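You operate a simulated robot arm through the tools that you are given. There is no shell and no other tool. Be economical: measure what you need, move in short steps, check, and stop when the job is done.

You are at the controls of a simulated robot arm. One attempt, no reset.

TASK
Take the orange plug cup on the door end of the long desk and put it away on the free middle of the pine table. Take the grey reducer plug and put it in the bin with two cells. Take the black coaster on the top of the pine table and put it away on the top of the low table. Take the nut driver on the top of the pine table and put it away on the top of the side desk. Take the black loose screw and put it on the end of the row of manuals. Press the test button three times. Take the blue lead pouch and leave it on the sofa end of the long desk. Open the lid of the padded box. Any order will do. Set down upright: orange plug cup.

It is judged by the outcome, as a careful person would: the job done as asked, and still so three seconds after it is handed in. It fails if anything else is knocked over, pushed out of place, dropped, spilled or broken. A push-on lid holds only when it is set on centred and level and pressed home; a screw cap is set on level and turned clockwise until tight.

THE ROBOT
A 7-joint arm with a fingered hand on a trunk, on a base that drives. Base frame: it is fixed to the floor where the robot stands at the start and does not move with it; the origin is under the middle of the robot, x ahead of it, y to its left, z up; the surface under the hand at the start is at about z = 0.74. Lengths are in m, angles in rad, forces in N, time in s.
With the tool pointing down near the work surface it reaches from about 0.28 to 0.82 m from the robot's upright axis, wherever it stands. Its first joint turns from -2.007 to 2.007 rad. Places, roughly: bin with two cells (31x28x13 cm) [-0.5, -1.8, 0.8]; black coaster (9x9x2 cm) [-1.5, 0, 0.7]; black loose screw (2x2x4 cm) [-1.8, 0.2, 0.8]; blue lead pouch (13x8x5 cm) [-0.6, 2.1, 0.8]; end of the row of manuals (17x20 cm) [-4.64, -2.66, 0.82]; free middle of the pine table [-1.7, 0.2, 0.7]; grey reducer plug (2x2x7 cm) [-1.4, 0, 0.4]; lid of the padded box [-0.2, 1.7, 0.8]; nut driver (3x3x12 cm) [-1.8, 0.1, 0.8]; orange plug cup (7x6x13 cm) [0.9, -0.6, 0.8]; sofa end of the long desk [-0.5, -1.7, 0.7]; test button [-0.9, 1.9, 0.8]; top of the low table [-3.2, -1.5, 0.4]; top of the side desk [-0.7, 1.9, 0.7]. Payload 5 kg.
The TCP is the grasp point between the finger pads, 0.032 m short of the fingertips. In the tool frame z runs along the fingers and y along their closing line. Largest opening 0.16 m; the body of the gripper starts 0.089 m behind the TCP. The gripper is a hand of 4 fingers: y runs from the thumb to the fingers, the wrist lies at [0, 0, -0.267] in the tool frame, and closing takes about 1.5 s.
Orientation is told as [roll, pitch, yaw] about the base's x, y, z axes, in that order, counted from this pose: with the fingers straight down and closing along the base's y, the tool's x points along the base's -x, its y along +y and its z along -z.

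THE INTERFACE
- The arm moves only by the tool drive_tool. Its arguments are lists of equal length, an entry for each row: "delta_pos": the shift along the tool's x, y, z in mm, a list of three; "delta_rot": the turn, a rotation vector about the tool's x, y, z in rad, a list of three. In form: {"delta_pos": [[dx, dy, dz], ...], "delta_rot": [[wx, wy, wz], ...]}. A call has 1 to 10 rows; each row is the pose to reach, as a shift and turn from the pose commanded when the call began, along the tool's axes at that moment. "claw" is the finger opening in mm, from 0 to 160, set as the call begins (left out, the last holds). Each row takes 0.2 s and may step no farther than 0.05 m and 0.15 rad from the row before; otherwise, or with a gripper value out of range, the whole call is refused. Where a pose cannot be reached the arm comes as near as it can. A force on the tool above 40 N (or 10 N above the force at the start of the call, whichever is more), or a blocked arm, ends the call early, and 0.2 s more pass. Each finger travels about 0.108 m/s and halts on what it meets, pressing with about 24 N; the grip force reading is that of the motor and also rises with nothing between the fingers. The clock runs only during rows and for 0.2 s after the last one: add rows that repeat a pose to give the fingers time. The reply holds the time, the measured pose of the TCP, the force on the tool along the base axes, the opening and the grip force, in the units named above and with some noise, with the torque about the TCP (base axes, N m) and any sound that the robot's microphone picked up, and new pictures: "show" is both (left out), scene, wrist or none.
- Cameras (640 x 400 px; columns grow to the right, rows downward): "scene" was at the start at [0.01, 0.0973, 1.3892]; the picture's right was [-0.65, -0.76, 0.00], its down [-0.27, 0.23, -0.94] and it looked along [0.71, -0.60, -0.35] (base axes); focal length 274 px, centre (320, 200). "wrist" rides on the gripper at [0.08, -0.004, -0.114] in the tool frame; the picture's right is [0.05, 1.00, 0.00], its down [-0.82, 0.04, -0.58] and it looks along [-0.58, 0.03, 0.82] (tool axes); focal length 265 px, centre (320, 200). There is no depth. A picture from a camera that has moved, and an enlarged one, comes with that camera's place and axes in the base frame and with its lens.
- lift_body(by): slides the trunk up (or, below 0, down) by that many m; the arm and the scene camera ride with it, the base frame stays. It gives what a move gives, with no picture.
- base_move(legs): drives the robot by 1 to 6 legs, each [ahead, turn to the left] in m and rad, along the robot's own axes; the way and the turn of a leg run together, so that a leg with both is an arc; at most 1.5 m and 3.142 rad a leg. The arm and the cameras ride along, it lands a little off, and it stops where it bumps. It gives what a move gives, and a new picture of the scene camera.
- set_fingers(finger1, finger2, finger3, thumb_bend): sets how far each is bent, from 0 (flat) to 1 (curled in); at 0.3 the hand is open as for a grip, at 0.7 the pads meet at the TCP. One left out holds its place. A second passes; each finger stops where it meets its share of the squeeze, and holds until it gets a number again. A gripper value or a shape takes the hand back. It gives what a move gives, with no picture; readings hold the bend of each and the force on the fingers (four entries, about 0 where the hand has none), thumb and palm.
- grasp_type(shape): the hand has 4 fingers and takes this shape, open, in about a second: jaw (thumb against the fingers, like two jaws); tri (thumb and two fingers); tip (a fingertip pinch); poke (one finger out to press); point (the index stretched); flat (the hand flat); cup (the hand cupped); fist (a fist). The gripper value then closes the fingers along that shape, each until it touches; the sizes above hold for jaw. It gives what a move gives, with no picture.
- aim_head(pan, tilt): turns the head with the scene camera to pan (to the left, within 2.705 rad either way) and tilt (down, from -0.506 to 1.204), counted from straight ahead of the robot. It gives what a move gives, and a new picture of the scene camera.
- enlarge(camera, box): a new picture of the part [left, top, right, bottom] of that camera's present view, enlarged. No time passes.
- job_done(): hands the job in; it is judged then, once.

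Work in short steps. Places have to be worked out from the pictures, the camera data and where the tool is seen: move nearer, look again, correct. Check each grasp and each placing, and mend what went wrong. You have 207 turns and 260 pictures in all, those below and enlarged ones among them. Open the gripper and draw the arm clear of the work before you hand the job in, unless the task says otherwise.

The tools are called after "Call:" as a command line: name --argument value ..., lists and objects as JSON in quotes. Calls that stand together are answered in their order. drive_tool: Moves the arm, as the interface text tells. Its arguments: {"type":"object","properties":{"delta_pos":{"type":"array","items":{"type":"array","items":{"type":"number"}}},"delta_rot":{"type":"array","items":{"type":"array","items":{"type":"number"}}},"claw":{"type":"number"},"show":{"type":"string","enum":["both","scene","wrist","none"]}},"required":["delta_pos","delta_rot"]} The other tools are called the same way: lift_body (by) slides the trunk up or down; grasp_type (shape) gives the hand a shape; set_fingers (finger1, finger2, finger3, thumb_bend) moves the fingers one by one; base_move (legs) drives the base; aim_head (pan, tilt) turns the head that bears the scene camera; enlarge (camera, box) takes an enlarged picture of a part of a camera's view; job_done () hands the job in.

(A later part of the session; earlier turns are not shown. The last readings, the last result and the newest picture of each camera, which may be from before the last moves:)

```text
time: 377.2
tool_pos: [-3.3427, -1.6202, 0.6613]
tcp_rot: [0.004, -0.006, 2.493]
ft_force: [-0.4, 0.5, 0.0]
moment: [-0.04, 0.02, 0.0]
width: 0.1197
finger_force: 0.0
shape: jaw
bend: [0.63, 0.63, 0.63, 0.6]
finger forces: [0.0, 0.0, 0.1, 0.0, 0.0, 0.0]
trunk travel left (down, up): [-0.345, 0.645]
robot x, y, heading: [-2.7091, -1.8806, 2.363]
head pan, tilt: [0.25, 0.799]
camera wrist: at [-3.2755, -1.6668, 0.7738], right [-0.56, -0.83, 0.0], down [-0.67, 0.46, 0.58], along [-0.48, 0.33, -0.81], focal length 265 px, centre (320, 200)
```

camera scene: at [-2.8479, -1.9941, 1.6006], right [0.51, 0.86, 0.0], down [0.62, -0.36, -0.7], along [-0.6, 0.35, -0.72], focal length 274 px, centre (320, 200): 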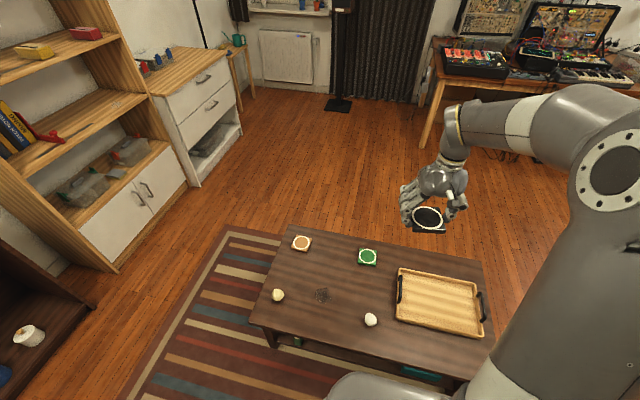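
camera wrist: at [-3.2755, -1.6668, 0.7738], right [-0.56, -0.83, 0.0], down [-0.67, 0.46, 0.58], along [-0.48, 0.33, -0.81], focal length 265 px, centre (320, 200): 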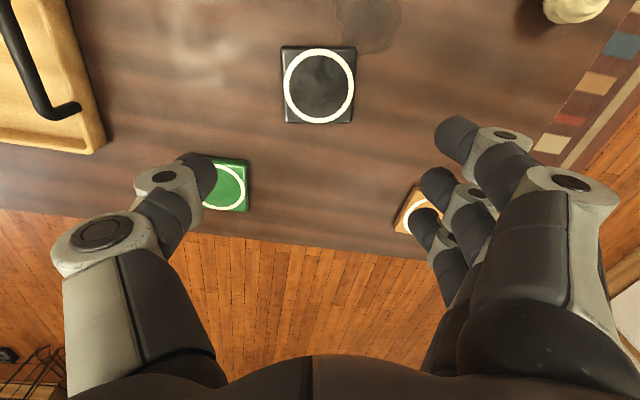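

Coaster placed. While here, I look at the manuals shelf.

Call:
aim_head --pan 1.17 --tilt 0.25

Call:
enlarge --camera "scene" --box '[220, 100, 440, 240]'

```text
time: 378.5
tool_pos: [-3.343, -1.6219, 0.6594]
tcp_rot: [0.003, -0.009, 2.493]
ft_force: [-0.4, 0.6, 0.7]
moment: [-0.03, 0.04, 0.04]
width: 0.1198
finger_force: 0.1
shape: jaw
bend: [0.63, 0.63, 0.63, 0.6]
finger forces: [0.1, 0.0, 0.1, 0.0, 0.0, 0.0]
trunk travel left (down, up): [-0.345, 0.645]
robot x, y, heading: [-2.711, -1.8817, 2.363]
head pan, tilt: [1.169, 0.25]
camera scene: at [-2.8641, -2.0711, 1.2696], right [-0.38, 0.93, 0.0], down [0.23, 0.09, -0.97], along [-0.9, -0.37, -0.25], focal length 274 px, centre (320, 200)
```

scene: 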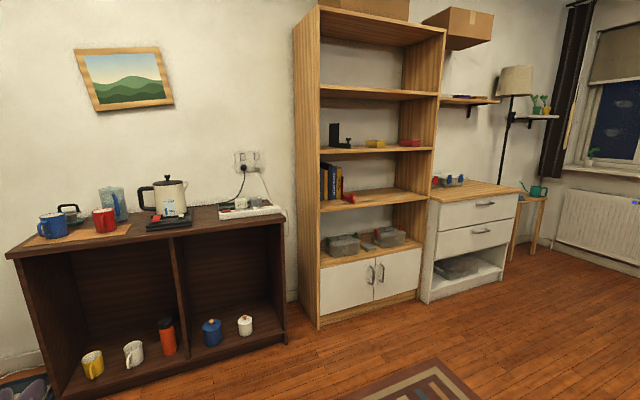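

```text
2.86 times, centred on (330, 170) of scene
camera zoom: at [-2.8641, -2.0711, 1.2696], right [-0.38, 0.93, 0.0], down [0.23, 0.09, -0.97], along [-0.9, -0.37, -0.25], focal length 784 px, centre (291, 286)
```

zoom: 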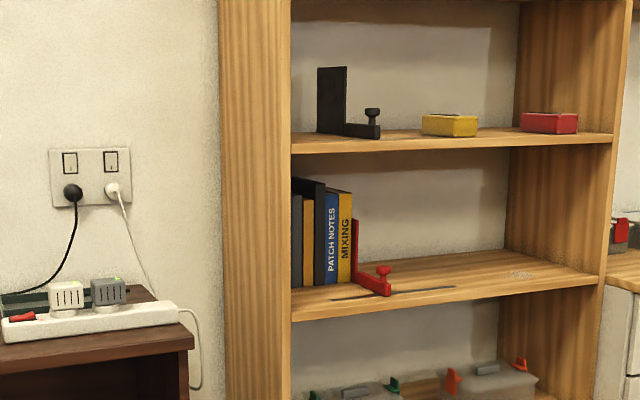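

The zone is just right of the books, by the red bookend on the shelf at z≈0.83. Now fetch the screw: raise, then drive back to the pine table.

Call:
lift_body --by 0.38

Call:
drive_tool --delta_pos '[[45, -35, 0], [90, -70, 0], [90, -110, 0], [90, -150, 0], [90, -190, 0]]' --delta_rot '[[0, 0, 0.03], [0, 0, 0.06], [0, 0, 0.09], [0, 0, 0.12], [0, 0, 0.13]]' --claw 100 --show "none"

```text
time: 382.1
tool_pos: [-3.3437, -1.6212, 1.0401]
tcp_rot: [0.005, -0.007, 2.492]
ft_force: [0.2, -0.1, -0.4]
moment: [-0.02, 0.01, 0.0]
width: 0.1197
finger_force: 0.0
shape: jaw
bend: [0.63, 0.63, 0.63, 0.6]
finger forces: [0.1, 0.0, 0.1, 0.1, 0.0, 0.0]
trunk travel left (down, up): [-0.725, 0.265]
robot x, y, heading: [-2.7109, -1.8839, 2.364]
head pan, tilt: [1.169, 0.25]
```

```text
refused: row 1 steps farther than a row can; nothing moved
```

Call:
base_move --legs '[[-0.3, 0.0], [0.0, -1.58], [1.5, 0.0], [0.57, 0.0], [0.0, 1.575], [0.25, 0.0]]'

```text
time: 403.2
tool_pos: [-1.7763, -0.2038, 1.0405]
tcp_rot: [0.002, -0.006, 2.449]
ft_force: [0.2, -0.3, -0.8]
moment: [-0.08, -0.01, 0.01]
width: 0.1198
finger_force: 0.1
shape: jaw
bend: [0.63, 0.63, 0.63, 0.6]
finger forces: [0.0, 0.0, 0.0, 0.1, 0.0, 0.0]
trunk travel left (down, up): [-0.725, 0.265]
robot x, y, heading: [-1.1557, -0.4925, 2.32]
head pan, tilt: [1.169, 0.25]
camera scene: at [-1.3183, -0.6745, 1.6496], right [-0.34, 0.94, 0.0], down [0.23, 0.08, -0.97], along [-0.91, -0.33, -0.25], focal length 274 px, centre (320, 200)
```

scene: 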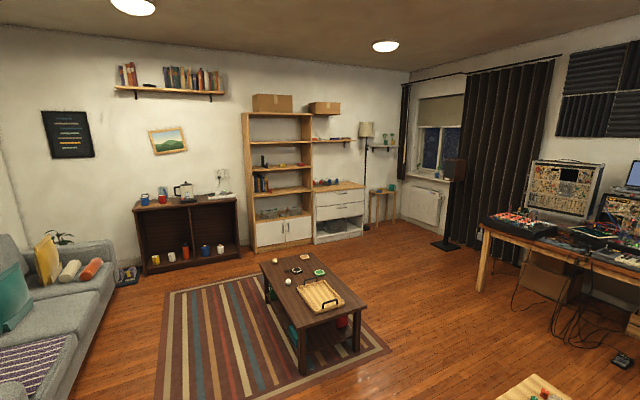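

Edge forward, then bring the hand over the screw with a slight outward tilt for reach.

Call:
base_move --legs '[[0.12, 0.0]]'

Call:
drive_tool --delta_pos '[[-24, -34, 5], [-48, -68, 10], [-72, -102, 15], [-96, -136, 20], [-120, -170, 25], [-144, -204, 30], [-150, -237, 40], [-150, -237, 40]]' --delta_rot '[[0, -0.05, 0], [0, -0.1, 0], [0, -0.15, 0], [0, -0.2, 0], [0, -0.25, 0], [0, -0.3, 0], [0, -0.35, 0], [0, -0.35, 0]]' --show "wrist"

```text
time: 404.4
tool_pos: [-1.8545, -0.1192, 1.0393]
tcp_rot: [0.003, -0.006, 2.451]
ft_force: [-0.2, 0.4, -0.2]
moment: [0.0, 0.0, 0.0]
width: 0.1202
finger_force: 0.0
shape: jaw
bend: [0.63, 0.63, 0.63, 0.6]
finger forces: [0.0, 0.0, 0.0, 0.0, 0.1, 0.0]
trunk travel left (down, up): [-0.725, 0.265]
robot x, y, heading: [-1.2302, -0.4125, 2.315]
head pan, tilt: [1.169, 0.25]
camera scene: at [-1.3963, -0.5903, 1.6496], right [-0.34, 0.94, 0.0], down [0.23, 0.08, -0.97], along [-0.91, -0.33, -0.25], focal length 274 px, centre (320, 200)
```

scene: 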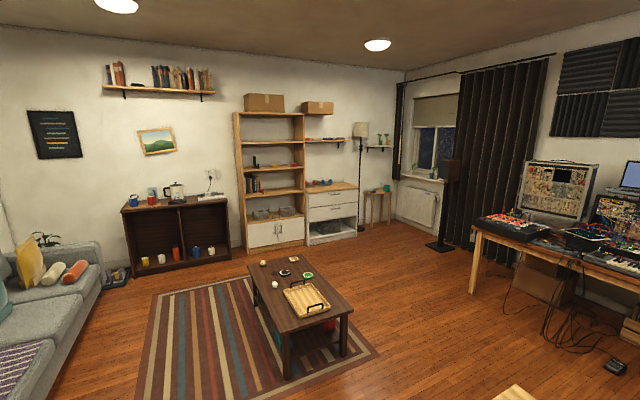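

```text
time: 406.2
tool_pos: [-1.8186, 0.1603, 1.0009]
tcp_rot: [0.004, -0.357, 2.451]
ft_force: [-0.2, 0.1, -0.6]
moment: [0.01, -0.02, 0.0]
width: 0.1198
finger_force: 0.1
shape: jaw
bend: [0.63, 0.63, 0.63, 0.6]
finger forces: [0.0, 0.1, 0.0, 0.0, 0.1, 0.0]
trunk travel left (down, up): [-0.725, 0.265]
robot x, y, heading: [-1.2286, -0.4097, 2.316]
head pan, tilt: [1.169, 0.25]
camera wrist: at [-1.7277, 0.0894, 1.079], right [-0.6, -0.8, -0.01], down [-0.46, 0.33, 0.83], along [-0.66, 0.5, -0.56], focal length 265 px, centre (320, 200)
```

wrist: 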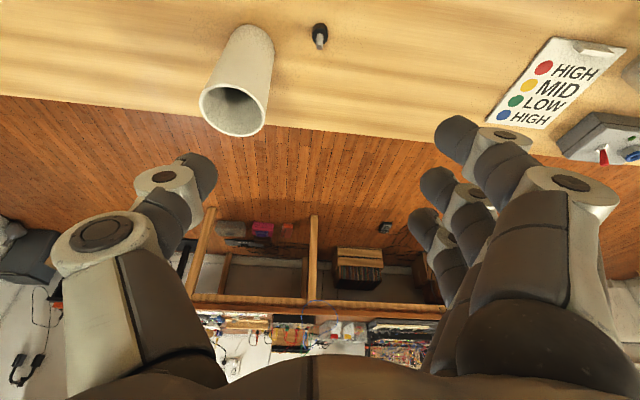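

Screw at (-1.837,0.176), standing on its black head. The holder is in line with my thumb, so I yaw the hand by 0.7 first and lower a bit.

Call:
drive_tool --delta_pos '[[0, 1, 10], [0, 2, 20], [0, 3, 30], [0, 3, 40], [0, 3, 50], [0, 3, 50]]' --delta_rot '[[0.049, 0, 0.131], [0.098, 0, 0.262], [0.147, 0, 0.394], [0.196, 0, 0.525], [0.245, 0, 0.656], [0.245, 0, 0.656]]' --claw 60 --show "wrist"

```text
time: 407.6
tool_pos: [-1.8335, 0.1675, 0.9535]
tcp_rot: [0.002, -0.354, 1.746]
ft_force: [-0.5, 0.1, -0.6]
moment: [0.0, 0.01, -0.01]
width: 0.0605
finger_force: 0.1
shape: jaw
bend: [0.73, 0.73, 0.73, 0.7]
finger forces: [0.1, 0.1, 0.0, 0.0, 0.0, 0.0]
trunk travel left (down, up): [-0.725, 0.265]
robot x, y, heading: [-1.2315, -0.4084, 2.319]
head pan, tilt: [1.169, 0.25]
camera wrist: at [-1.8093, 0.0545, 1.032], right [-0.97, -0.22, -0.02], down [-0.14, 0.55, 0.82], along [-0.18, 0.81, -0.57], focal length 265 px, centre (320, 200)
```

wrist: 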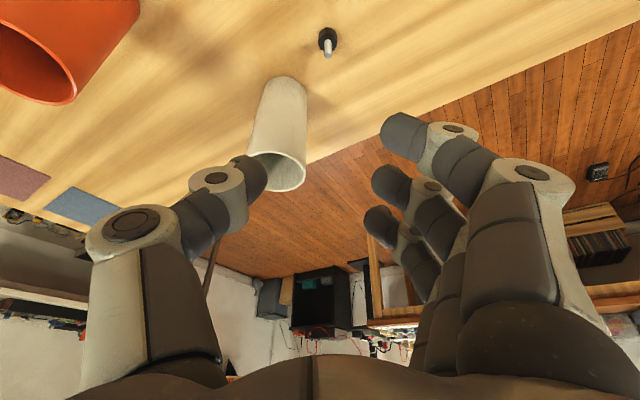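

Clear of the holder now. Descend over the screw.

Call:
drive_tool --delta_pos '[[14, 1, 37], [28, 2, 74], [42, 2, 111], [52, 2, 136], [57, 2, 148], [57, 2, 148]]' --delta_rot '[[0, 0, 0], [0, 0, 0], [0, 0, 0], [0, 0, 0], [0, 0, 0], [0, 0, 0]]' --show "wrist"

```text
time: 409.0
tool_pos: [-1.8363, 0.1654, 0.7937]
tcp_rot: [0.001, -0.356, 1.751]
ft_force: [-0.1, -0.1, 1.0]
moment: [0.02, 0.01, 0.0]
width: 0.0604
finger_force: 0.1
shape: jaw
bend: [0.73, 0.73, 0.73, 0.7]
finger forces: [0.0, 0.1, 0.1, 0.1, 0.0, 0.0]
trunk travel left (down, up): [-0.725, 0.265]
robot x, y, heading: [-1.2332, -0.4071, 2.321]
head pan, tilt: [1.169, 0.25]
camera wrist: at [-1.8126, 0.0517, 0.8731], right [-0.97, -0.23, -0.02], down [-0.14, 0.55, 0.82], along [-0.18, 0.81, -0.56], focal length 265 px, centre (320, 200)
```

wrist: 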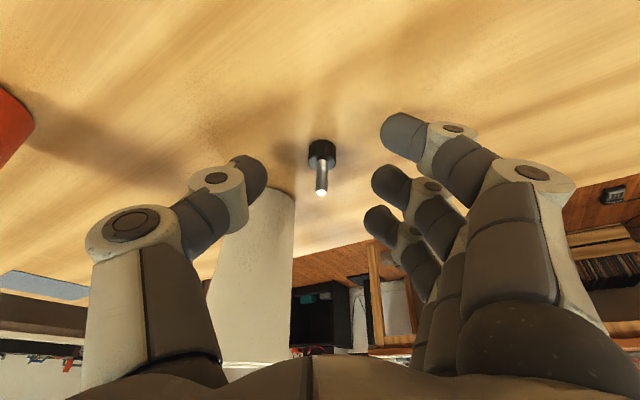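

Centred. Close the jaw.

Call:
drive_tool --delta_pos '[[0, 0, 0], [0, 0, 0], [0, 0, 0], [0, 0, 0], [0, 0, 0]]' --delta_rot '[[0, 0, 0], [0, 0, 0], [0, 0, 0], [0, 0, 0], [0, 0, 0]]' --claw 0 --show "wrist"

```text
time: 410.2
tool_pos: [-1.8367, 0.1646, 0.7938]
tcp_rot: [0.003, -0.353, 1.75]
ft_force: [0.6, 0.0, -0.6]
moment: [-0.03, 0.01, 0.04]
width: 0.0002
finger_force: 23.9
shape: jaw
bend: [0.68, 0.63, 0.68, 0.67]
finger forces: [0.0, 0.1, 0.1, 0.1, 0.0, 0.0]
trunk travel left (down, up): [-0.725, 0.265]
robot x, y, heading: [-1.2306, -0.4066, 2.317]
head pan, tilt: [1.169, 0.25]
camera wrist: at [-1.8124, 0.0517, 0.8732], right [-0.97, -0.23, -0.02], down [-0.14, 0.55, 0.82], along [-0.18, 0.81, -0.57], focal length 265 px, centre (320, 200)
```

wrist: 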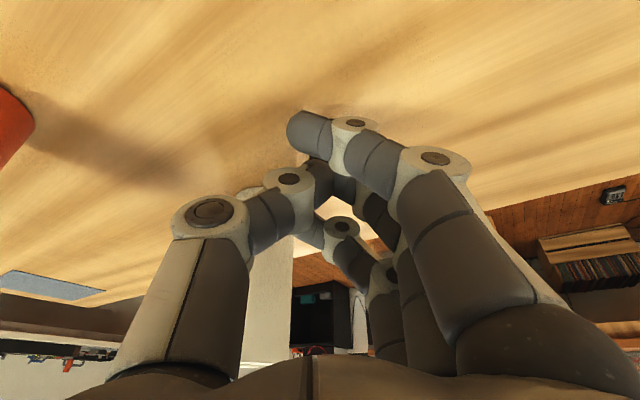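

Nothing gripped. Reopen and look.

Call:
drive_tool --delta_pos '[[0, 0, 0], [0, 0, 0], [0, 0, 0], [0, 0, 0]]' --delta_rot '[[0, 0, 0], [0, 0, 0], [0, 0, 0], [0, 0, 0]]' --claw 60 --show "wrist"

```text
time: 411.2
tool_pos: [-1.8361, 0.1638, 0.794]
tcp_rot: [0.001, -0.355, 1.749]
ft_force: [-0.2, 0.0, 0.4]
moment: [-0.05, -0.02, -0.05]
width: 0.0595
finger_force: 0.0
shape: jaw
bend: [0.73, 0.73, 0.73, 0.7]
finger forces: [0.0, 0.0, 0.0, 0.0, 0.0, 0.1]
trunk travel left (down, up): [-0.725, 0.265]
robot x, y, heading: [-1.2325, -0.4089, 2.316]
head pan, tilt: [1.169, 0.25]
camera wrist: at [-1.8124, 0.0517, 0.8732], right [-0.97, -0.23, -0.02], down [-0.14, 0.55, 0.82], along [-0.18, 0.81, -0.57], focal length 265 px, centre (320, 200)
```

wrist: 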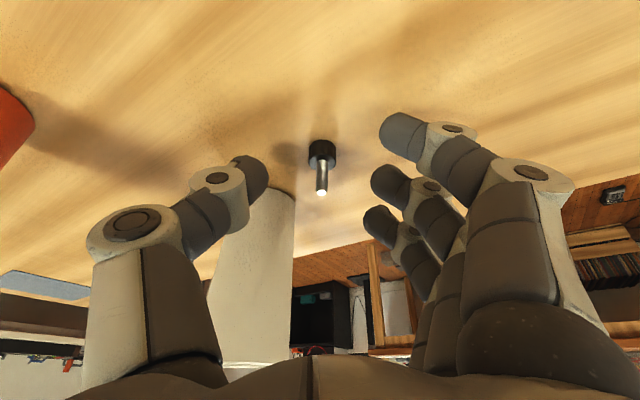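

The pads closed above the head around the thin shaft. I reduce tilt and lower so the tips take the knob itself.

Call:
drive_tool --delta_pos '[[-1, 0, 0], [-2, 0, 3], [-3, 0, 7], [-3, 0, 11], [-3, 0, 11]]' --delta_rot '[[0, 0.1, 0], [0, 0.2, 0], [0, 0.2, 0], [0, 0.2, 0], [0, 0.2, 0]]' --show "wrist"

```text
time: 412.4
tool_pos: [-1.8374, 0.1702, 0.787]
tcp_rot: [0.002, -0.155, 1.749]
ft_force: [0.8, -0.7, -1.2]
moment: [0.03, 0.03, 0.02]
width: 0.0595
finger_force: 0.1
shape: jaw
bend: [0.73, 0.73, 0.73, 0.7]
finger forces: [0.0, 0.0, 0.1, 0.1, 0.1, 0.0]
trunk travel left (down, up): [-0.725, 0.265]
robot x, y, heading: [-1.2315, -0.4089, 2.316]
head pan, tilt: [1.169, 0.25]
camera wrist: at [-1.8161, 0.0749, 0.886], right [-0.97, -0.23, -0.01], down [-0.17, 0.7, 0.7], along [-0.15, 0.68, -0.72], focal length 265 px, centre (320, 200)
```

wrist: 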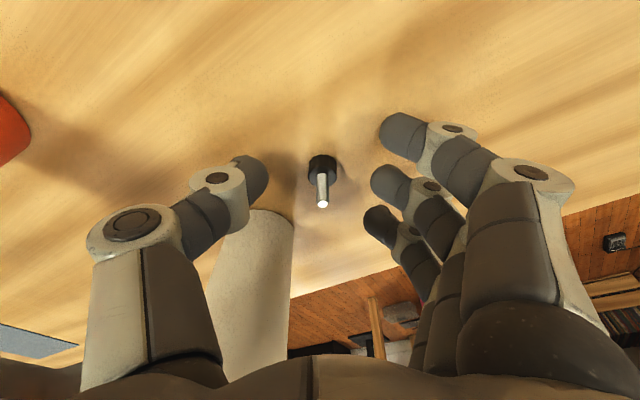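

Lower 9 mm and close.

Call:
drive_tool --delta_pos '[[1, 0, 5], [1, 0, 9], [1, 0, 9]]' --delta_rot '[[0, 0, 0], [0, 0, 0], [0, 0, 0]]' --show "none"

Call:
drive_tool --delta_pos '[[0, 0, 0], [0, 0, 0], [0, 0, 0], [0, 0, 0], [0, 0, 0]]' --delta_rot '[[0, 0, 0], [0, 0, 0], [0, 0, 0], [0, 0, 0], [0, 0, 0]]' --claw 0 --show "wrist"

```text
time: 413.2
tool_pos: [-1.838, 0.1703, 0.778]
tcp_rot: [0.002, -0.156, 1.749]
ft_force: [-0.4, -1.4, 4.7]
moment: [-0.23, 0.19, -0.02]
width: 0.0599
finger_force: 0.0
shape: jaw
bend: [0.74, 0.73, 0.73, 0.7]
finger forces: [4.9, 0.1, 0.0, 0.0, 0.1, 0.0]
trunk travel left (down, up): [-0.725, 0.265]
robot x, y, heading: [-1.2305, -0.4086, 2.319]
head pan, tilt: [1.169, 0.25]
```

```text
time: 414.4
tool_pos: [-1.8362, 0.17, 0.777]
tcp_rot: [0.001, -0.155, 1.749]
ft_force: [0.2, -0.3, 3.9]
moment: [-0.01, -0.07, 0.0]
width: 0.0
finger_force: 24.1
shape: jaw
bend: [0.75, 0.69, 0.68, 0.71]
finger forces: [0.0, 0.0, 0.9, 0.0, 0.0, 0.0]
trunk travel left (down, up): [-0.725, 0.265]
robot x, y, heading: [-1.2321, -0.4104, 2.315]
head pan, tilt: [1.169, 0.25]
camera wrist: at [-1.8159, 0.0749, 0.8769], right [-0.97, -0.23, -0.01], down [-0.17, 0.7, 0.7], along [-0.15, 0.68, -0.72], focal length 265 px, centre (320, 200)
```

wrist: 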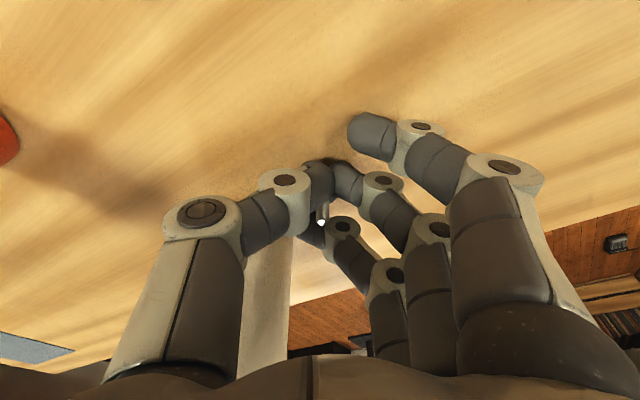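

The screw is just behind the closed tips (between fingers 2 and 3). Reopen, advance 12 mm forward, close again.

Call:
drive_tool --delta_pos '[[0, 0, -2], [0, 0, -2], [0, 0, -2], [0, 0, -2], [-6, 0, -1], [-12, 0, 0], [-12, 0, 0]]' --delta_rot '[[0, 0, 0], [0, 0, 0], [0, 0, 0], [0, 0, 0], [0, 0, 0], [0, 0, 0], [0, 0, 0]]' --claw 60 --show "none"

Call:
drive_tool --delta_pos '[[0, 0, 0], [0, 0, 0], [0, 0, 0], [0, 0, 0], [0, 0, 0]]' --delta_rot '[[0, 0, 0], [0, 0, 0], [0, 0, 0], [0, 0, 0], [0, 0, 0]]' --claw 0 --show "wrist"

```text
time: 416.0
tool_pos: [-1.8387, 0.1817, 0.7796]
tcp_rot: [0.002, -0.155, 1.75]
ft_force: [-0.4, 0.8, 0.6]
moment: [0.01, 0.02, 0.0]
width: 0.0595
finger_force: 0.0
shape: jaw
bend: [0.73, 0.73, 0.73, 0.7]
finger forces: [0.1, 0.1, 0.1, 0.0, 0.0, 0.0]
trunk travel left (down, up): [-0.725, 0.265]
robot x, y, heading: [-1.2337, -0.4088, 2.32]
head pan, tilt: [1.169, 0.25]
```

```text
time: 417.2
tool_pos: [-1.8386, 0.1818, 0.7826]
tcp_rot: [0.003, -0.155, 1.748]
ft_force: [2.3, -0.4, 15.4]
moment: [0.06, 0.14, -0.02]
width: 0.0001
finger_force: 23.7
shape: jaw
bend: [0.68, 0.7, 0.68, 0.74]
finger forces: [0.0, 19.5, 0.0, 0.1, 14.6, 0.0]
trunk travel left (down, up): [-0.725, 0.265]
robot x, y, heading: [-1.2324, -0.409, 2.318]
head pan, tilt: [1.169, 0.25]
camera wrist: at [-1.8177, 0.0874, 0.8817], right [-0.97, -0.23, 0.0], down [-0.17, 0.7, 0.7], along [-0.16, 0.68, -0.72], focal length 265 px, centre (320, 200)
```

wrist: 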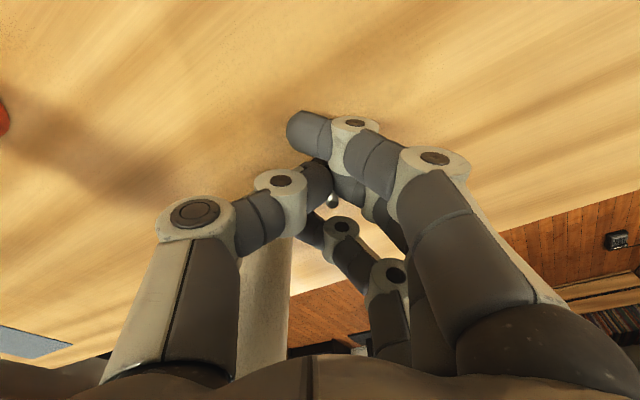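

Now finger 2 and thumb press on it (≈15–20 N). I lift carefully.

Call:
drive_tool --delta_pos '[[0, 0, -8], [0, 0, -20], [0, 0, -40], [0, 0, -70], [0, 0, -110], [0, 0, -155], [0, 0, -200]]' --delta_rot '[[0, 0, 0], [0, 0, 0], [0, 0, 0], [0, 0, 0], [0, 0, 0], [0, 0, 0], [0, 0, 0]]' --show "wrist"

```text
time: 418.8
tool_pos: [-1.8321, 0.1547, 0.9764]
tcp_rot: [0.001, -0.156, 1.75]
ft_force: [0.5, -0.8, -0.9]
moment: [0.01, 0.04, 0.03]
width: 0.0
finger_force: 24.1
shape: jaw
bend: [0.68, 0.69, 0.68, 0.75]
finger forces: [0.0, 11.5, 0.0, 0.1, 9.2, 0.0]
trunk travel left (down, up): [-0.725, 0.265]
robot x, y, heading: [-1.229, -0.4092, 2.316]
head pan, tilt: [1.169, 0.25]
camera wrist: at [-1.8114, 0.0591, 1.076], right [-0.97, -0.23, -0.01], down [-0.17, 0.7, 0.7], along [-0.15, 0.68, -0.72], focal length 265 px, centre (320, 200)
```

wrist: 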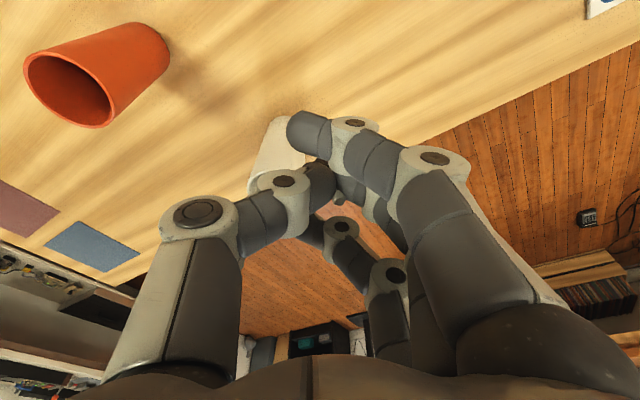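

Call:
enlarge --camera "wrist" --box '[240, 100, 400, 260]'

```text
2.50 times, centred on (320, 180) of wrist
camera zoom: at [-1.8114, 0.0591, 1.076], right [-0.97, -0.23, -0.01], down [-0.17, 0.7, 0.7], along [-0.15, 0.68, -0.72], focal length 664 px, centre (320, 250)
```

zoom: 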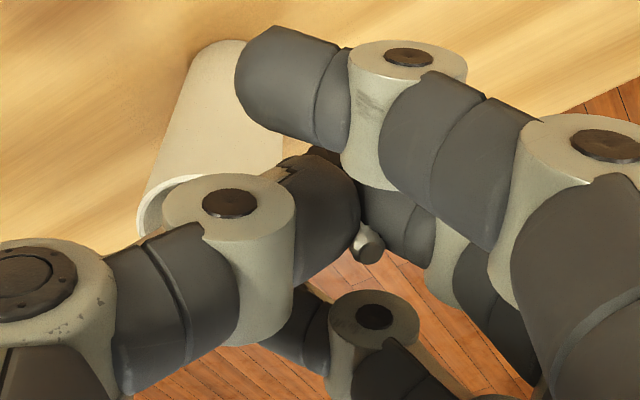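

The screw is securely held (head and shaft visible). I retract and raise.

Call:
drive_tool --delta_pos '[[10, -8, -38], [32, -26, -60], [62, -50, -75], [92, -73, -85], [125, -98, -90], [158, -122, -90], [191, -146, -90]]' --delta_rot '[[0, 0, 0], [0, 0, 0], [0, 0, 0], [0, 0, 0], [0, 0, 0], [0, 0, 0], [0, 0, 0]]' --show "none"

```text
time: 420.4
tool_pos: [-1.6512, -0.0194, 1.0366]
tcp_rot: [0.003, -0.156, 1.749]
ft_force: [0.0, -0.4, -1.3]
moment: [-0.01, 0.01, -0.04]
width: 0.0
finger_force: 24.4
shape: jaw
bend: [0.68, 0.69, 0.68, 0.75]
finger forces: [0.0, 11.3, 0.0, 0.0, 9.2, 0.0]
trunk travel left (down, up): [-0.725, 0.265]
robot x, y, heading: [-1.2275, -0.4063, 2.315]
head pan, tilt: [1.169, 0.25]
```

Raise the trunk for clearance, then drive along the rug side toward the bookshelf.

Call:
lift_body --by 0.25

Call:
base_move --legs '[[-0.28, 0.0], [0.0, 1.61], [1.5, 0.0], [1.45, 0.0]]'

```text
time: 423.0
tool_pos: [-1.6513, -0.0189, 1.2849]
tcp_rot: [0.002, -0.156, 1.749]
ft_force: [-0.6, -0.3, 0.1]
moment: [-0.02, -0.04, 0.02]
width: 0.0002
finger_force: 23.5
shape: jaw
bend: [0.68, 0.69, 0.68, 0.75]
finger forces: [0.0, 11.3, 0.0, 0.1, 9.1, 0.1]
trunk travel left (down, up): [-0.975, 0.015]
robot x, y, heading: [-1.2307, -0.4125, 2.318]
head pan, tilt: [1.169, 0.25]
```

```text
time: 442.8
tool_pos: [-3.4564, -3.2226, 1.2851]
tcp_rot: [0.001, -0.155, -2.89]
ft_force: [-0.5, -0.9, -0.3]
moment: [0.04, -0.01, -0.03]
width: 0.0003
finger_force: 24.2
shape: jaw
bend: [0.68, 0.69, 0.68, 0.75]
finger forces: [0.0, 11.5, 0.0, 0.0, 9.1, 0.0]
trunk travel left (down, up): [-0.975, 0.015]
robot x, y, heading: [-3.0959, -2.7755, -2.315]
head pan, tilt: [1.169, 0.25]
camera scene: at [-2.9044, -2.9218, 1.8997], right [-0.91, -0.41, 0.0], down [-0.1, 0.23, -0.97], along [0.4, -0.88, -0.25], focal length 274 px, centre (320, 200)
```

scene: 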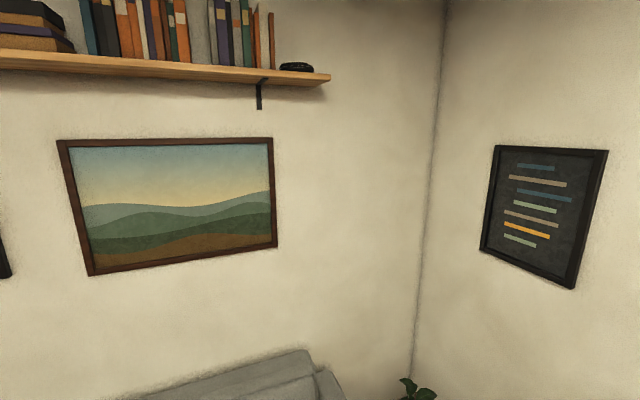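

Call:
base_move --legs '[[0.1, 0.0], [0.0, -1.612], [1.18, 0.0], [0.0, 1.571]]'

Call:
aim_head --pan 0.1 --tilt 0.75

```text
time: 457.3
tool_pos: [-4.374, -2.3837, 1.2857]
tcp_rot: [0.002, -0.156, -3.011]
ft_force: [1.7, -0.4, -0.5]
moment: [-0.01, -0.01, -0.03]
width: 0.0003
finger_force: 24.7
shape: jaw
bend: [0.68, 0.69, 0.68, 0.75]
finger forces: [0.0, 11.5, 0.0, 0.0, 8.7, 0.0]
trunk travel left (down, up): [-0.975, 0.015]
robot x, y, heading: [-3.9617, -1.9837, -2.441]
head pan, tilt: [1.169, 0.25]
camera scene: at [-3.7899, -2.1527, 1.8997], right [-0.96, -0.29, 0.0], down [-0.07, 0.24, -0.97], along [0.28, -0.93, -0.25], focal length 274 px, centre (320, 200)
```

scene: 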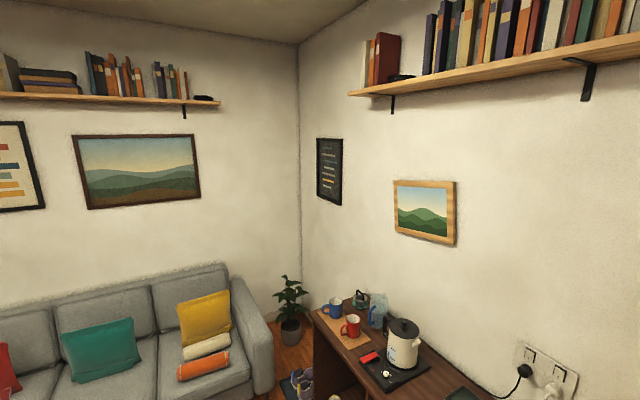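

```text
time: 458.6
tool_pos: [-4.3747, -2.3852, 1.2859]
tcp_rot: [0.002, -0.157, -3.011]
ft_force: [0.2, -0.3, 0.2]
moment: [0.01, 0.01, 0.02]
width: 0.0
finger_force: 24.0
shape: jaw
bend: [0.68, 0.69, 0.68, 0.75]
finger forces: [0.0, 11.5, 0.1, 0.1, 8.7, 0.1]
trunk travel left (down, up): [-0.975, 0.015]
robot x, y, heading: [-3.9641, -1.9834, -2.442]
head pan, tilt: [0.099, 0.75]
camera scene: at [-3.8753, -2.1228, 1.8546], right [-0.72, 0.7, 0.0], down [0.47, 0.49, -0.73], along [-0.51, -0.52, -0.68], focal length 274 px, centre (320, 200)
```

scene: 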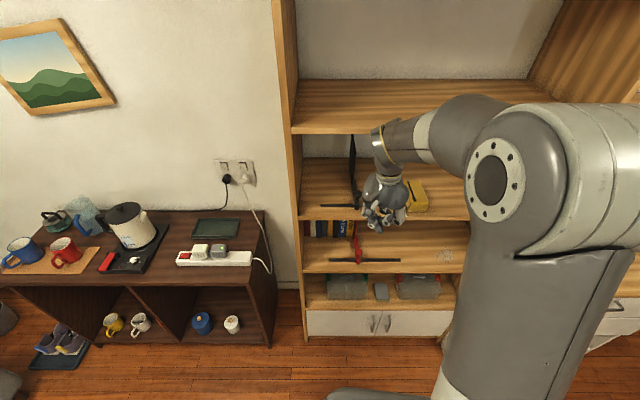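

At the bookshelf, aligned. Lower the trunk 0.37 so the hand faces the manuals shelf.

Call:
lift_body --by -0.37

Call:
drive_tool --delta_pos '[[0, 0, 0], [0, 0, 0], [0, 0, 0], [0, 0, 0], [0, 0, 0], [0, 0, 0]]' --delta_rot '[[-0.02, 0, -0.13], [-0.04, 0, -0.26], [-0.06, 0, -0.39], [-0.08, 0, -0.52], [-0.1, 0, -0.647], [-0.1, 0, -0.647]]' --show "wrist"

```text
time: 462.2
tool_pos: [-4.3749, -2.3831, 0.9144]
tcp_rot: [0.001, -0.156, -3.009]
ft_force: [0.2, 1.3, -0.2]
moment: [0.01, 0.05, 0.03]
width: 0.0
finger_force: 24.0
shape: jaw
bend: [0.68, 0.69, 0.68, 0.75]
finger forces: [0.1, 11.5, 0.0, 0.0, 8.7, 0.0]
trunk travel left (down, up): [-0.605, 0.385]
robot x, y, heading: [-3.9626, -1.982, -2.44]
head pan, tilt: [0.099, 0.75]
```

```text
time: 463.6
tool_pos: [-4.3735, -2.3837, 0.9151]
tcp_rot: [-0.002, -0.156, -2.354]
ft_force: [0.0, -0.8, -0.1]
moment: [-0.02, -0.02, -0.01]
width: 0.0
finger_force: 24.4
shape: jaw
bend: [0.68, 0.69, 0.68, 0.75]
finger forces: [0.1, 11.2, 0.1, 0.0, 8.7, 0.0]
trunk travel left (down, up): [-0.605, 0.385]
robot x, y, heading: [-3.9618, -1.984, -2.445]
head pan, tilt: [0.099, 0.75]
camera wrist: at [-4.3089, -2.3123, 1.0154], right [0.74, -0.67, -0.01], down [-0.48, -0.54, 0.7], along [-0.47, -0.51, -0.72], focal length 265 px, centre (320, 200)
```

wrist: 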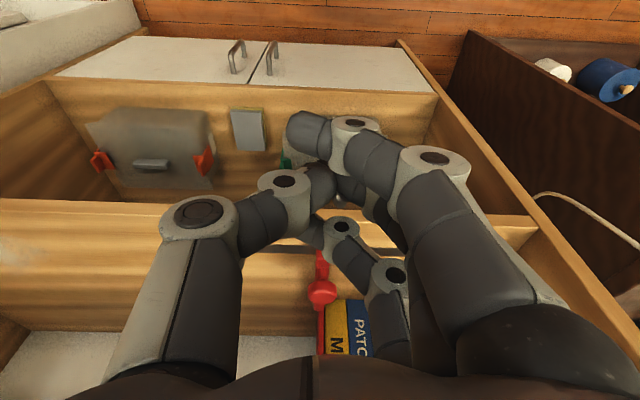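

With closing sideways my knuckles would hit the books, so I'll present the hand with thumb forward instead (closing in the vertical plane, camera away from the books). First turn the base slightly to give the wrist room.

Call:
base_move --legs '[[0.0, 0.42]]'

Call:
drive_tool --delta_pos '[[0, 0, 0], [0, 0, 0]]' --delta_rot '[[0, 0.08, 0], [0, 0.156, 0]]' --show "none"

Call:
drive_tool --delta_pos '[[0, 0, 0], [0, 0, 0], [0, 0, 0], [0, 0, 0], [0, 0, 0], [0, 0, 0], [0, 0, 0], [0, 0, 0], [0, 0, 0]]' --delta_rot '[[0, 0, -0.145], [0, 0, -0.29], [0, 0, -0.435], [0, 0, -0.58], [0, 0, -0.725], [0, 0, -0.87], [0, 0, -1.015], [0, 0, -1.15], [0, 0, -1.15]]' --show "none"

```text
time: 465.2
tool_pos: [-4.1658, -2.5211, 0.9157]
tcp_rot: [-0.001, -0.156, -1.918]
ft_force: [0.9, 0.2, 0.1]
moment: [0.02, 0.03, -0.02]
width: 0.0002
finger_force: 24.6
shape: jaw
bend: [0.68, 0.69, 0.68, 0.75]
finger forces: [0.0, 11.4, 0.0, 0.1, 8.8, 0.0]
trunk travel left (down, up): [-0.605, 0.385]
robot x, y, heading: [-3.9654, -1.9801, -2.009]
head pan, tilt: [0.099, 0.75]
camera scene: at [-3.824, -2.0716, 1.4846], right [-0.94, 0.33, 0.0], down [0.22, 0.64, -0.73], along [-0.24, -0.69, -0.68], focal length 274 px, centre (320, 200)
```

scene: 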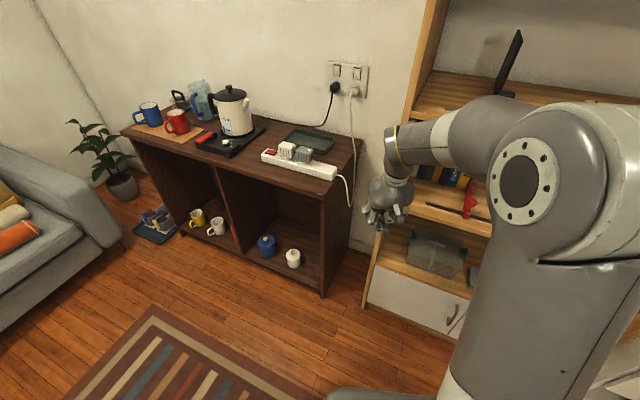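

```text
time: 465.8
tool_pos: [-4.1657, -2.5211, 0.9154]
tcp_rot: [0.0, 0.003, -1.916]
ft_force: [0.9, -1.4, -0.7]
moment: [0.02, -0.01, 0.02]
width: 0.0
finger_force: 24.2
shape: jaw
bend: [0.68, 0.69, 0.68, 0.75]
finger forces: [0.1, 11.3, 0.0, 0.0, 8.8, 0.0]
trunk travel left (down, up): [-0.605, 0.385]
robot x, y, heading: [-3.9642, -1.9827, -2.005]
head pan, tilt: [0.099, 0.75]
```

```text
time: 467.8
tool_pos: [-4.1655, -2.5195, 0.9151]
tcp_rot: [-0.001, 0.0, -0.766]
ft_force: [-0.2, -0.2, -0.8]
moment: [-0.02, 0.01, -0.02]
width: 0.0
finger_force: 23.6
shape: jaw
bend: [0.68, 0.69, 0.68, 0.75]
finger forces: [0.1, 11.3, 0.0, 0.0, 8.8, 0.0]
trunk travel left (down, up): [-0.605, 0.385]
robot x, y, heading: [-3.9636, -1.9847, -2.004]
head pan, tilt: [0.099, 0.75]
```

Hand oriented. I shift sideways to the target lane, tilting forward progressively.

Call:
drive_tool --delta_pos '[[42, 0, -3], [84, 0, -6], [126, 0, -9], [168, 0, -12], [210, 0, -15], [252, 0, -15], [291, -10, -15], [291, -40, -15], [291, -40, -15]]' --delta_rot '[[0.05, 0, 0], [0.12, 0, 0], [0.19, 0, 0], [0.26, 0, 0], [0.33, 0, 0], [0.4, 0, 0], [0.47, 0, 0], [0.54, 0, 0], [0.54, 0, 0]]' --show "wrist"

```text
time: 469.8
tool_pos: [-4.4058, -2.3444, 0.9272]
tcp_rot: [-0.54, -0.005, -0.77]
ft_force: [-0.4, 0.9, -0.1]
moment: [-0.08, -0.04, 0.03]
width: 0.0001
finger_force: 24.1
shape: jaw
bend: [0.68, 0.69, 0.68, 0.75]
finger forces: [0.0, 10.2, 0.0, 0.0, 8.6, 0.0]
trunk travel left (down, up): [-0.605, 0.385]
robot x, y, heading: [-3.964, -1.9824, -2.006]
head pan, tilt: [0.099, 0.75]
camera wrist: at [-4.4261, -2.2493, 1.0265], right [0.56, 0.65, -0.51], down [0.82, -0.33, 0.48], along [0.14, -0.69, -0.71], focal length 265 px, centre (320, 200)
```

wrist: 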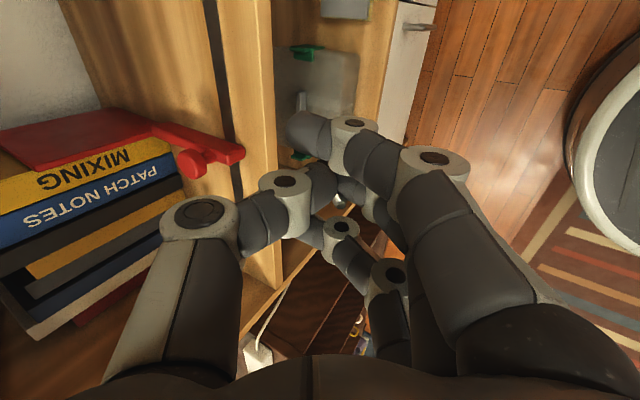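

Clear view: free shelf surface just left of the bookend plate. I advance into the shelf above the spot.

Call:
drive_tool --delta_pos '[[0, -38, 29], [0, -76, 57], [1, -114, 86], [1, -153, 115], [2, -191, 143], [2, -229, 172], [2, -229, 172]]' --delta_rot '[[0.05, 0, 0], [0.1, 0, 0], [0.15, 0, 0], [0.2, 0, 0], [0.25, 0, 0], [0.3, 0, 0], [0.3, 0, 0]]' --show "wrist"

```text
time: 471.4
tool_pos: [-4.6012, -2.5476, 0.9013]
tcp_rot: [-0.839, -0.001, -0.766]
ft_force: [-0.1, -0.5, -0.7]
moment: [0.0, -0.02, 0.01]
width: 0.0002
finger_force: 24.2
shape: jaw
bend: [0.68, 0.69, 0.68, 0.75]
finger forces: [0.0, 10.3, 0.1, 0.1, 8.8, 0.0]
trunk travel left (down, up): [-0.605, 0.385]
robot x, y, heading: [-3.957, -1.9846, -2.004]
head pan, tilt: [0.099, 0.75]
camera wrist: at [-4.6026, -2.4342, 0.9797], right [0.43, 0.52, -0.74], down [0.9, -0.24, 0.35], along [0.01, -0.82, -0.57], focal length 265 px, centre (320, 200)
```

wrist: 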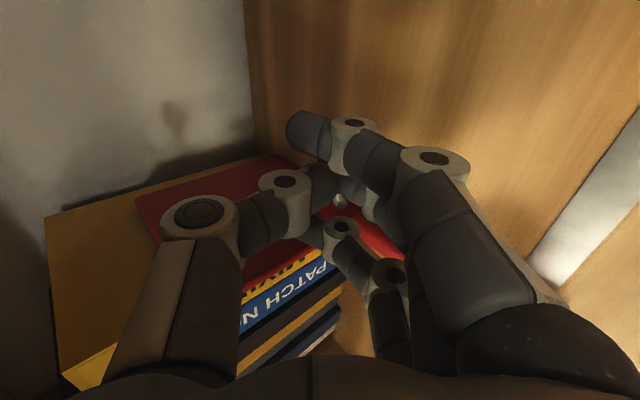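

Lower gently toward the shelf.

Call:
drive_tool --delta_pos '[[0, 9, 8], [0, 15, 13], [0, 19, 17], [0, 22, 20], [0, 22, 20]]' --delta_rot '[[0, 0, 0], [0, 0, 0], [0, 0, 0], [0, 0, 0], [0, 0, 0]]' --show "none"

```text
time: 472.6
tool_pos: [-4.6011, -2.5487, 0.87]
tcp_rot: [-0.841, 0.0, -0.768]
ft_force: [-0.2, 0.0, -0.1]
moment: [0.0, 0.0, -0.01]
width: 0.0
finger_force: 24.1
shape: jaw
bend: [0.68, 0.69, 0.68, 0.75]
finger forces: [0.0, 10.4, 0.1, 0.0, 8.7, 0.0]
trunk travel left (down, up): [-0.605, 0.385]
robot x, y, heading: [-3.9656, -1.9813, -2.004]
head pan, tilt: [0.099, 0.75]
```

Call:
drive_tool --delta_pos '[[0, 3, 3], [0, 6, 5], [0, 8, 8], [0, 11, 10], [0, 13, 12], [0, 16, 14]]' --delta_rot '[[0, 0, 0], [0, 0, 0], [0, 0, 0], [0, 0, 0], [0, 0, 0], [0, 0, 0]]' --show "none"

```text
time: 474.0
tool_pos: [-4.5998, -2.5492, 0.856]
tcp_rot: [-0.848, -0.001, -0.768]
ft_force: [7.1, 8.9, 33.4]
moment: [0.31, -0.33, 0.02]
width: 0.0
finger_force: 24.0
shape: jaw
bend: [0.68, 0.69, 0.68, 0.72]
finger forces: [0.1, 39.2, 0.1, 0.1, 22.3, 0.1]
trunk travel left (down, up): [-0.605, 0.385]
robot x, y, heading: [-3.9622, -1.9824, -2.002]
head pan, tilt: [0.099, 0.75]
```

Contact. Ease up 5 mm and open a little.

Call:
drive_tool --delta_pos '[[0, -4, -4], [0, -4, -4]]' --delta_rot '[[0, 0, 0], [0, 0, 0]]' --show "none"

Call:
drive_tool --delta_pos '[[0, 0, 0], [0, 0, 0], [0, 0, 0]]' --delta_rot '[[0, 0, 0], [0, 0, 0], [0, 0, 0]]' --claw 40 --show "wrist"

```text
time: 474.6
tool_pos: [-4.6002, -2.5494, 0.8563]
tcp_rot: [-0.84, 0.0, -0.769]
ft_force: [0.0, 4.5, 19.9]
moment: [0.24, -0.13, 0.11]
width: 0.0
finger_force: 24.1
shape: jaw
bend: [0.68, 0.69, 0.68, 0.72]
finger forces: [0.0, 31.4, 0.0, 0.0, 17.5, 0.0]
trunk travel left (down, up): [-0.605, 0.385]
robot x, y, heading: [-3.9642, -1.9848, -1.998]
head pan, tilt: [0.099, 0.75]
```

```text
time: 475.4
tool_pos: [-4.6009, -2.5524, 0.861]
tcp_rot: [-0.848, 0.0, -0.765]
ft_force: [-7.3, -6.2, 31.8]
moment: [0.27, -0.26, 0.01]
width: 0.0333
finger_force: 0.1
shape: jaw
bend: [0.75, 0.75, 0.75, 0.7]
finger forces: [10.5, 10.8, 11.2, 0.0, 0.0, 0.1]
trunk travel left (down, up): [-0.605, 0.385]
robot x, y, heading: [-3.9619, -1.985, -2.0]
head pan, tilt: [0.099, 0.75]
camera wrist: at [-4.6023, -2.437, 0.939], right [0.42, 0.51, -0.75], down [0.91, -0.23, 0.35], along [0.0, -0.83, -0.56], focal length 265 px, centre (320, 200)
```

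wrist: 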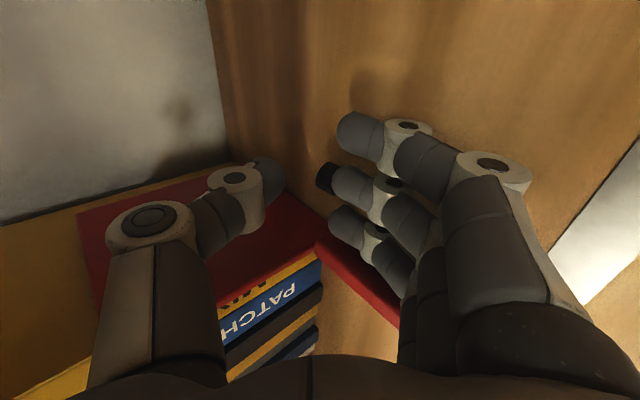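

The screw lies on the shelf just beyond finger 2's tip. I ease up slightly and withdraw horizontally.

Call:
drive_tool --delta_pos '[[0, -3, -3], [0, 7, -14], [0, 17, -25], [0, 27, -37], [0, 44, -56], [0, 60, -86]]' --delta_rot '[[0, 0, 0], [0, 0, 0], [0, 0, 0], [0, 0, 0], [0, 0, 0], [0, 0, 0]]' --show "wrist"

```text
time: 476.8
tool_pos: [-4.5281, -2.4729, 0.8677]
tcp_rot: [-0.838, 0.002, -0.769]
ft_force: [3.9, 2.9, 13.3]
moment: [0.4, -0.48, -0.04]
width: 0.0383
finger_force: 0.0
shape: jaw
bend: [0.74, 0.74, 0.74, 0.7]
finger forces: [4.4, 4.3, 4.2, 0.1, 0.0, 0.1]
trunk travel left (down, up): [-0.605, 0.385]
robot x, y, heading: [-3.9639, -1.9848, -2.0]
head pan, tilt: [0.099, 0.75]
camera wrist: at [-4.5285, -2.358, 0.9465], right [0.43, 0.52, -0.74], down [0.9, -0.24, 0.35], along [0.01, -0.82, -0.57], focal length 265 px, centre (320, 200)
```

wrist: 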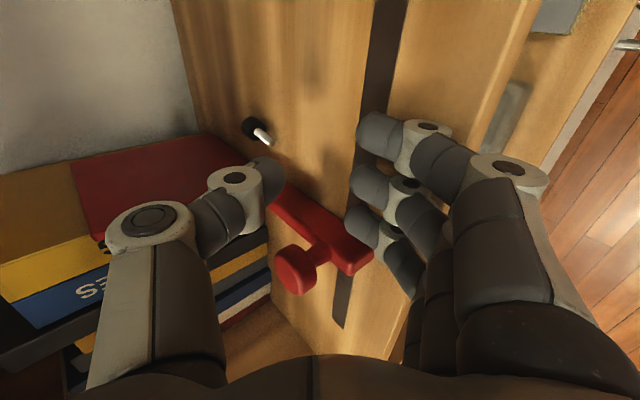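

The screw stands on the shelf at (-4.610,-2.566), right at the end of the row. I lift off and withdraw.

Call:
drive_tool --delta_pos '[[0, -10, -9], [0, -22, -20], [0, 0, -45], [0, 30, -75], [0, 60, -108], [0, 90, -142], [0, 120, -175]]' --delta_rot '[[0, 0, 0], [0, 0, 0], [0, 0, 0], [0, 0, 0], [0, 0, 0], [0, 0, 0], [0, 0, 0]]' --show "wrist"

```text
time: 478.4
tool_pos: [-4.3817, -2.3243, 0.8967]
tcp_rot: [-0.842, 0.0, -0.769]
ft_force: [0.0, 0.0, 0.3]
moment: [0.02, 0.0, -0.01]
width: 0.0398
finger_force: 0.1
shape: jaw
bend: [0.73, 0.73, 0.73, 0.7]
finger forces: [0.0, 0.0, 0.0, 0.0, 0.1, 0.1]
trunk travel left (down, up): [-0.605, 0.385]
robot x, y, heading: [-3.9674, -1.9824, -1.996]
head pan, tilt: [0.099, 0.75]
camera wrist: at [-4.383, -2.2094, 0.9754], right [0.43, 0.52, -0.74], down [0.91, -0.24, 0.35], along [0.01, -0.82, -0.57], focal length 265 px, centre (320, 200)
```

wrist: 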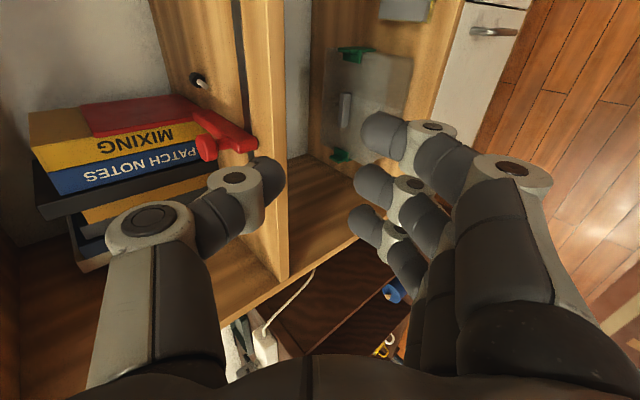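

Screw task done. Now the plug again. I level the hand and raise before driving back.

Call:
drive_tool --delta_pos '[[0, 10, -15], [0, 20, -30], [0, 30, -45], [0, 30, -60], [0, 30, -75], [0, 30, -90], [0, 30, -90]]' --delta_rot '[[-0.14, 0, 0], [-0.28, 0, 0], [-0.42, 0, 0], [-0.56, 0, 0], [-0.7, 0, 0], [-0.84, 0, 0], [-0.84, 0, 0]]' --show "none"

Call:
lift_body --by 0.3

```text
time: 480.0
tool_pos: [-4.3235, -2.2599, 0.9362]
tcp_rot: [0.003, 0.0, -0.768]
ft_force: [-0.4, -0.5, -0.7]
moment: [0.04, -0.02, -0.04]
width: 0.0399
finger_force: 0.0
shape: jaw
bend: [0.73, 0.73, 0.73, 0.7]
finger forces: [0.0, 0.0, 0.0, 0.0, 0.1, 0.0]
out of reach, approached as far as the arm can: row 1, 2, 3
trunk travel left (down, up): [-0.605, 0.385]
robot x, y, heading: [-3.9618, -1.9827, -2.004]
head pan, tilt: [0.099, 0.75]
```

```text
time: 483.0
tool_pos: [-4.3238, -2.2604, 1.2343]
tcp_rot: [0.0, 0.0, -0.769]
ft_force: [1.2, 1.0, -0.9]
moment: [-0.02, 0.01, -0.03]
width: 0.0397
finger_force: 0.0
shape: jaw
bend: [0.73, 0.73, 0.73, 0.7]
finger forces: [0.1, 0.0, 0.0, 0.1, 0.1, 0.0]
trunk travel left (down, up): [-0.905, 0.085]
robot x, y, heading: [-3.9623, -1.9855, -2.003]
head pan, tilt: [0.099, 0.75]
```

Call:
base_move --legs '[[0.0, 1.22], [1.12, 0.0], [0.0, 1.571], [1.5, 0.0], [1.04, 0.0], [0.0, -2.3]]'

```text
time: 513.1
tool_pos: [-1.5938, -1.3382, 1.2345]
tcp_rot: [0.0, 0.001, -0.264]
ft_force: [-0.1, 0.2, 1.1]
moment: [0.02, -0.01, 0.01]
width: 0.0402
finger_force: 0.1
shape: jaw
bend: [0.73, 0.73, 0.73, 0.7]
finger forces: [0.1, 0.0, 0.0, 0.0, 0.0, 0.1]
trunk travel left (down, up): [-0.905, 0.085]
robot x, y, heading: [-1.4101, -0.9189, -1.501]
head pan, tilt: [0.099, 0.75]
camera scene: at [-1.2473, -0.9311, 1.7846], right [-0.99, -0.17, 0.0], down [-0.11, 0.67, -0.73], along [0.12, -0.72, -0.68], focal length 274 px, centre (320, 200)
```

scene: 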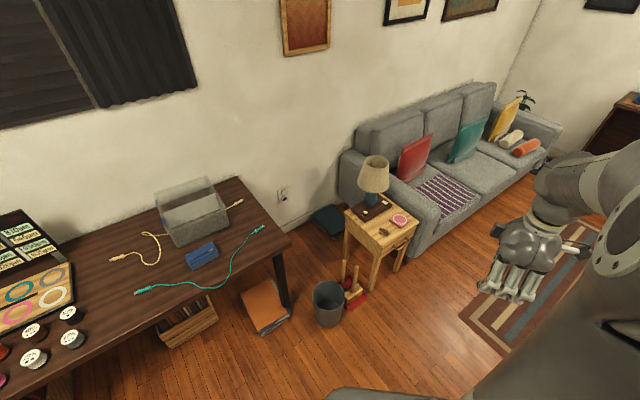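

Call:
enlarge --camera "scene" --box '[300, 250, 396, 310]'

```text
6.67 times, centred on (348, 280) of scene
camera zoom: at [-1.2473, -0.9311, 1.7846], right [-0.99, -0.17, 0.0], down [-0.11, 0.67, -0.73], along [0.12, -0.72, -0.68], focal length 1830 px, centre (133, -333)
```

zoom: 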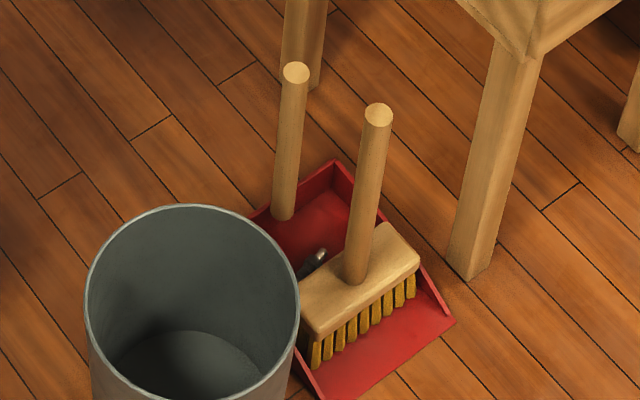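

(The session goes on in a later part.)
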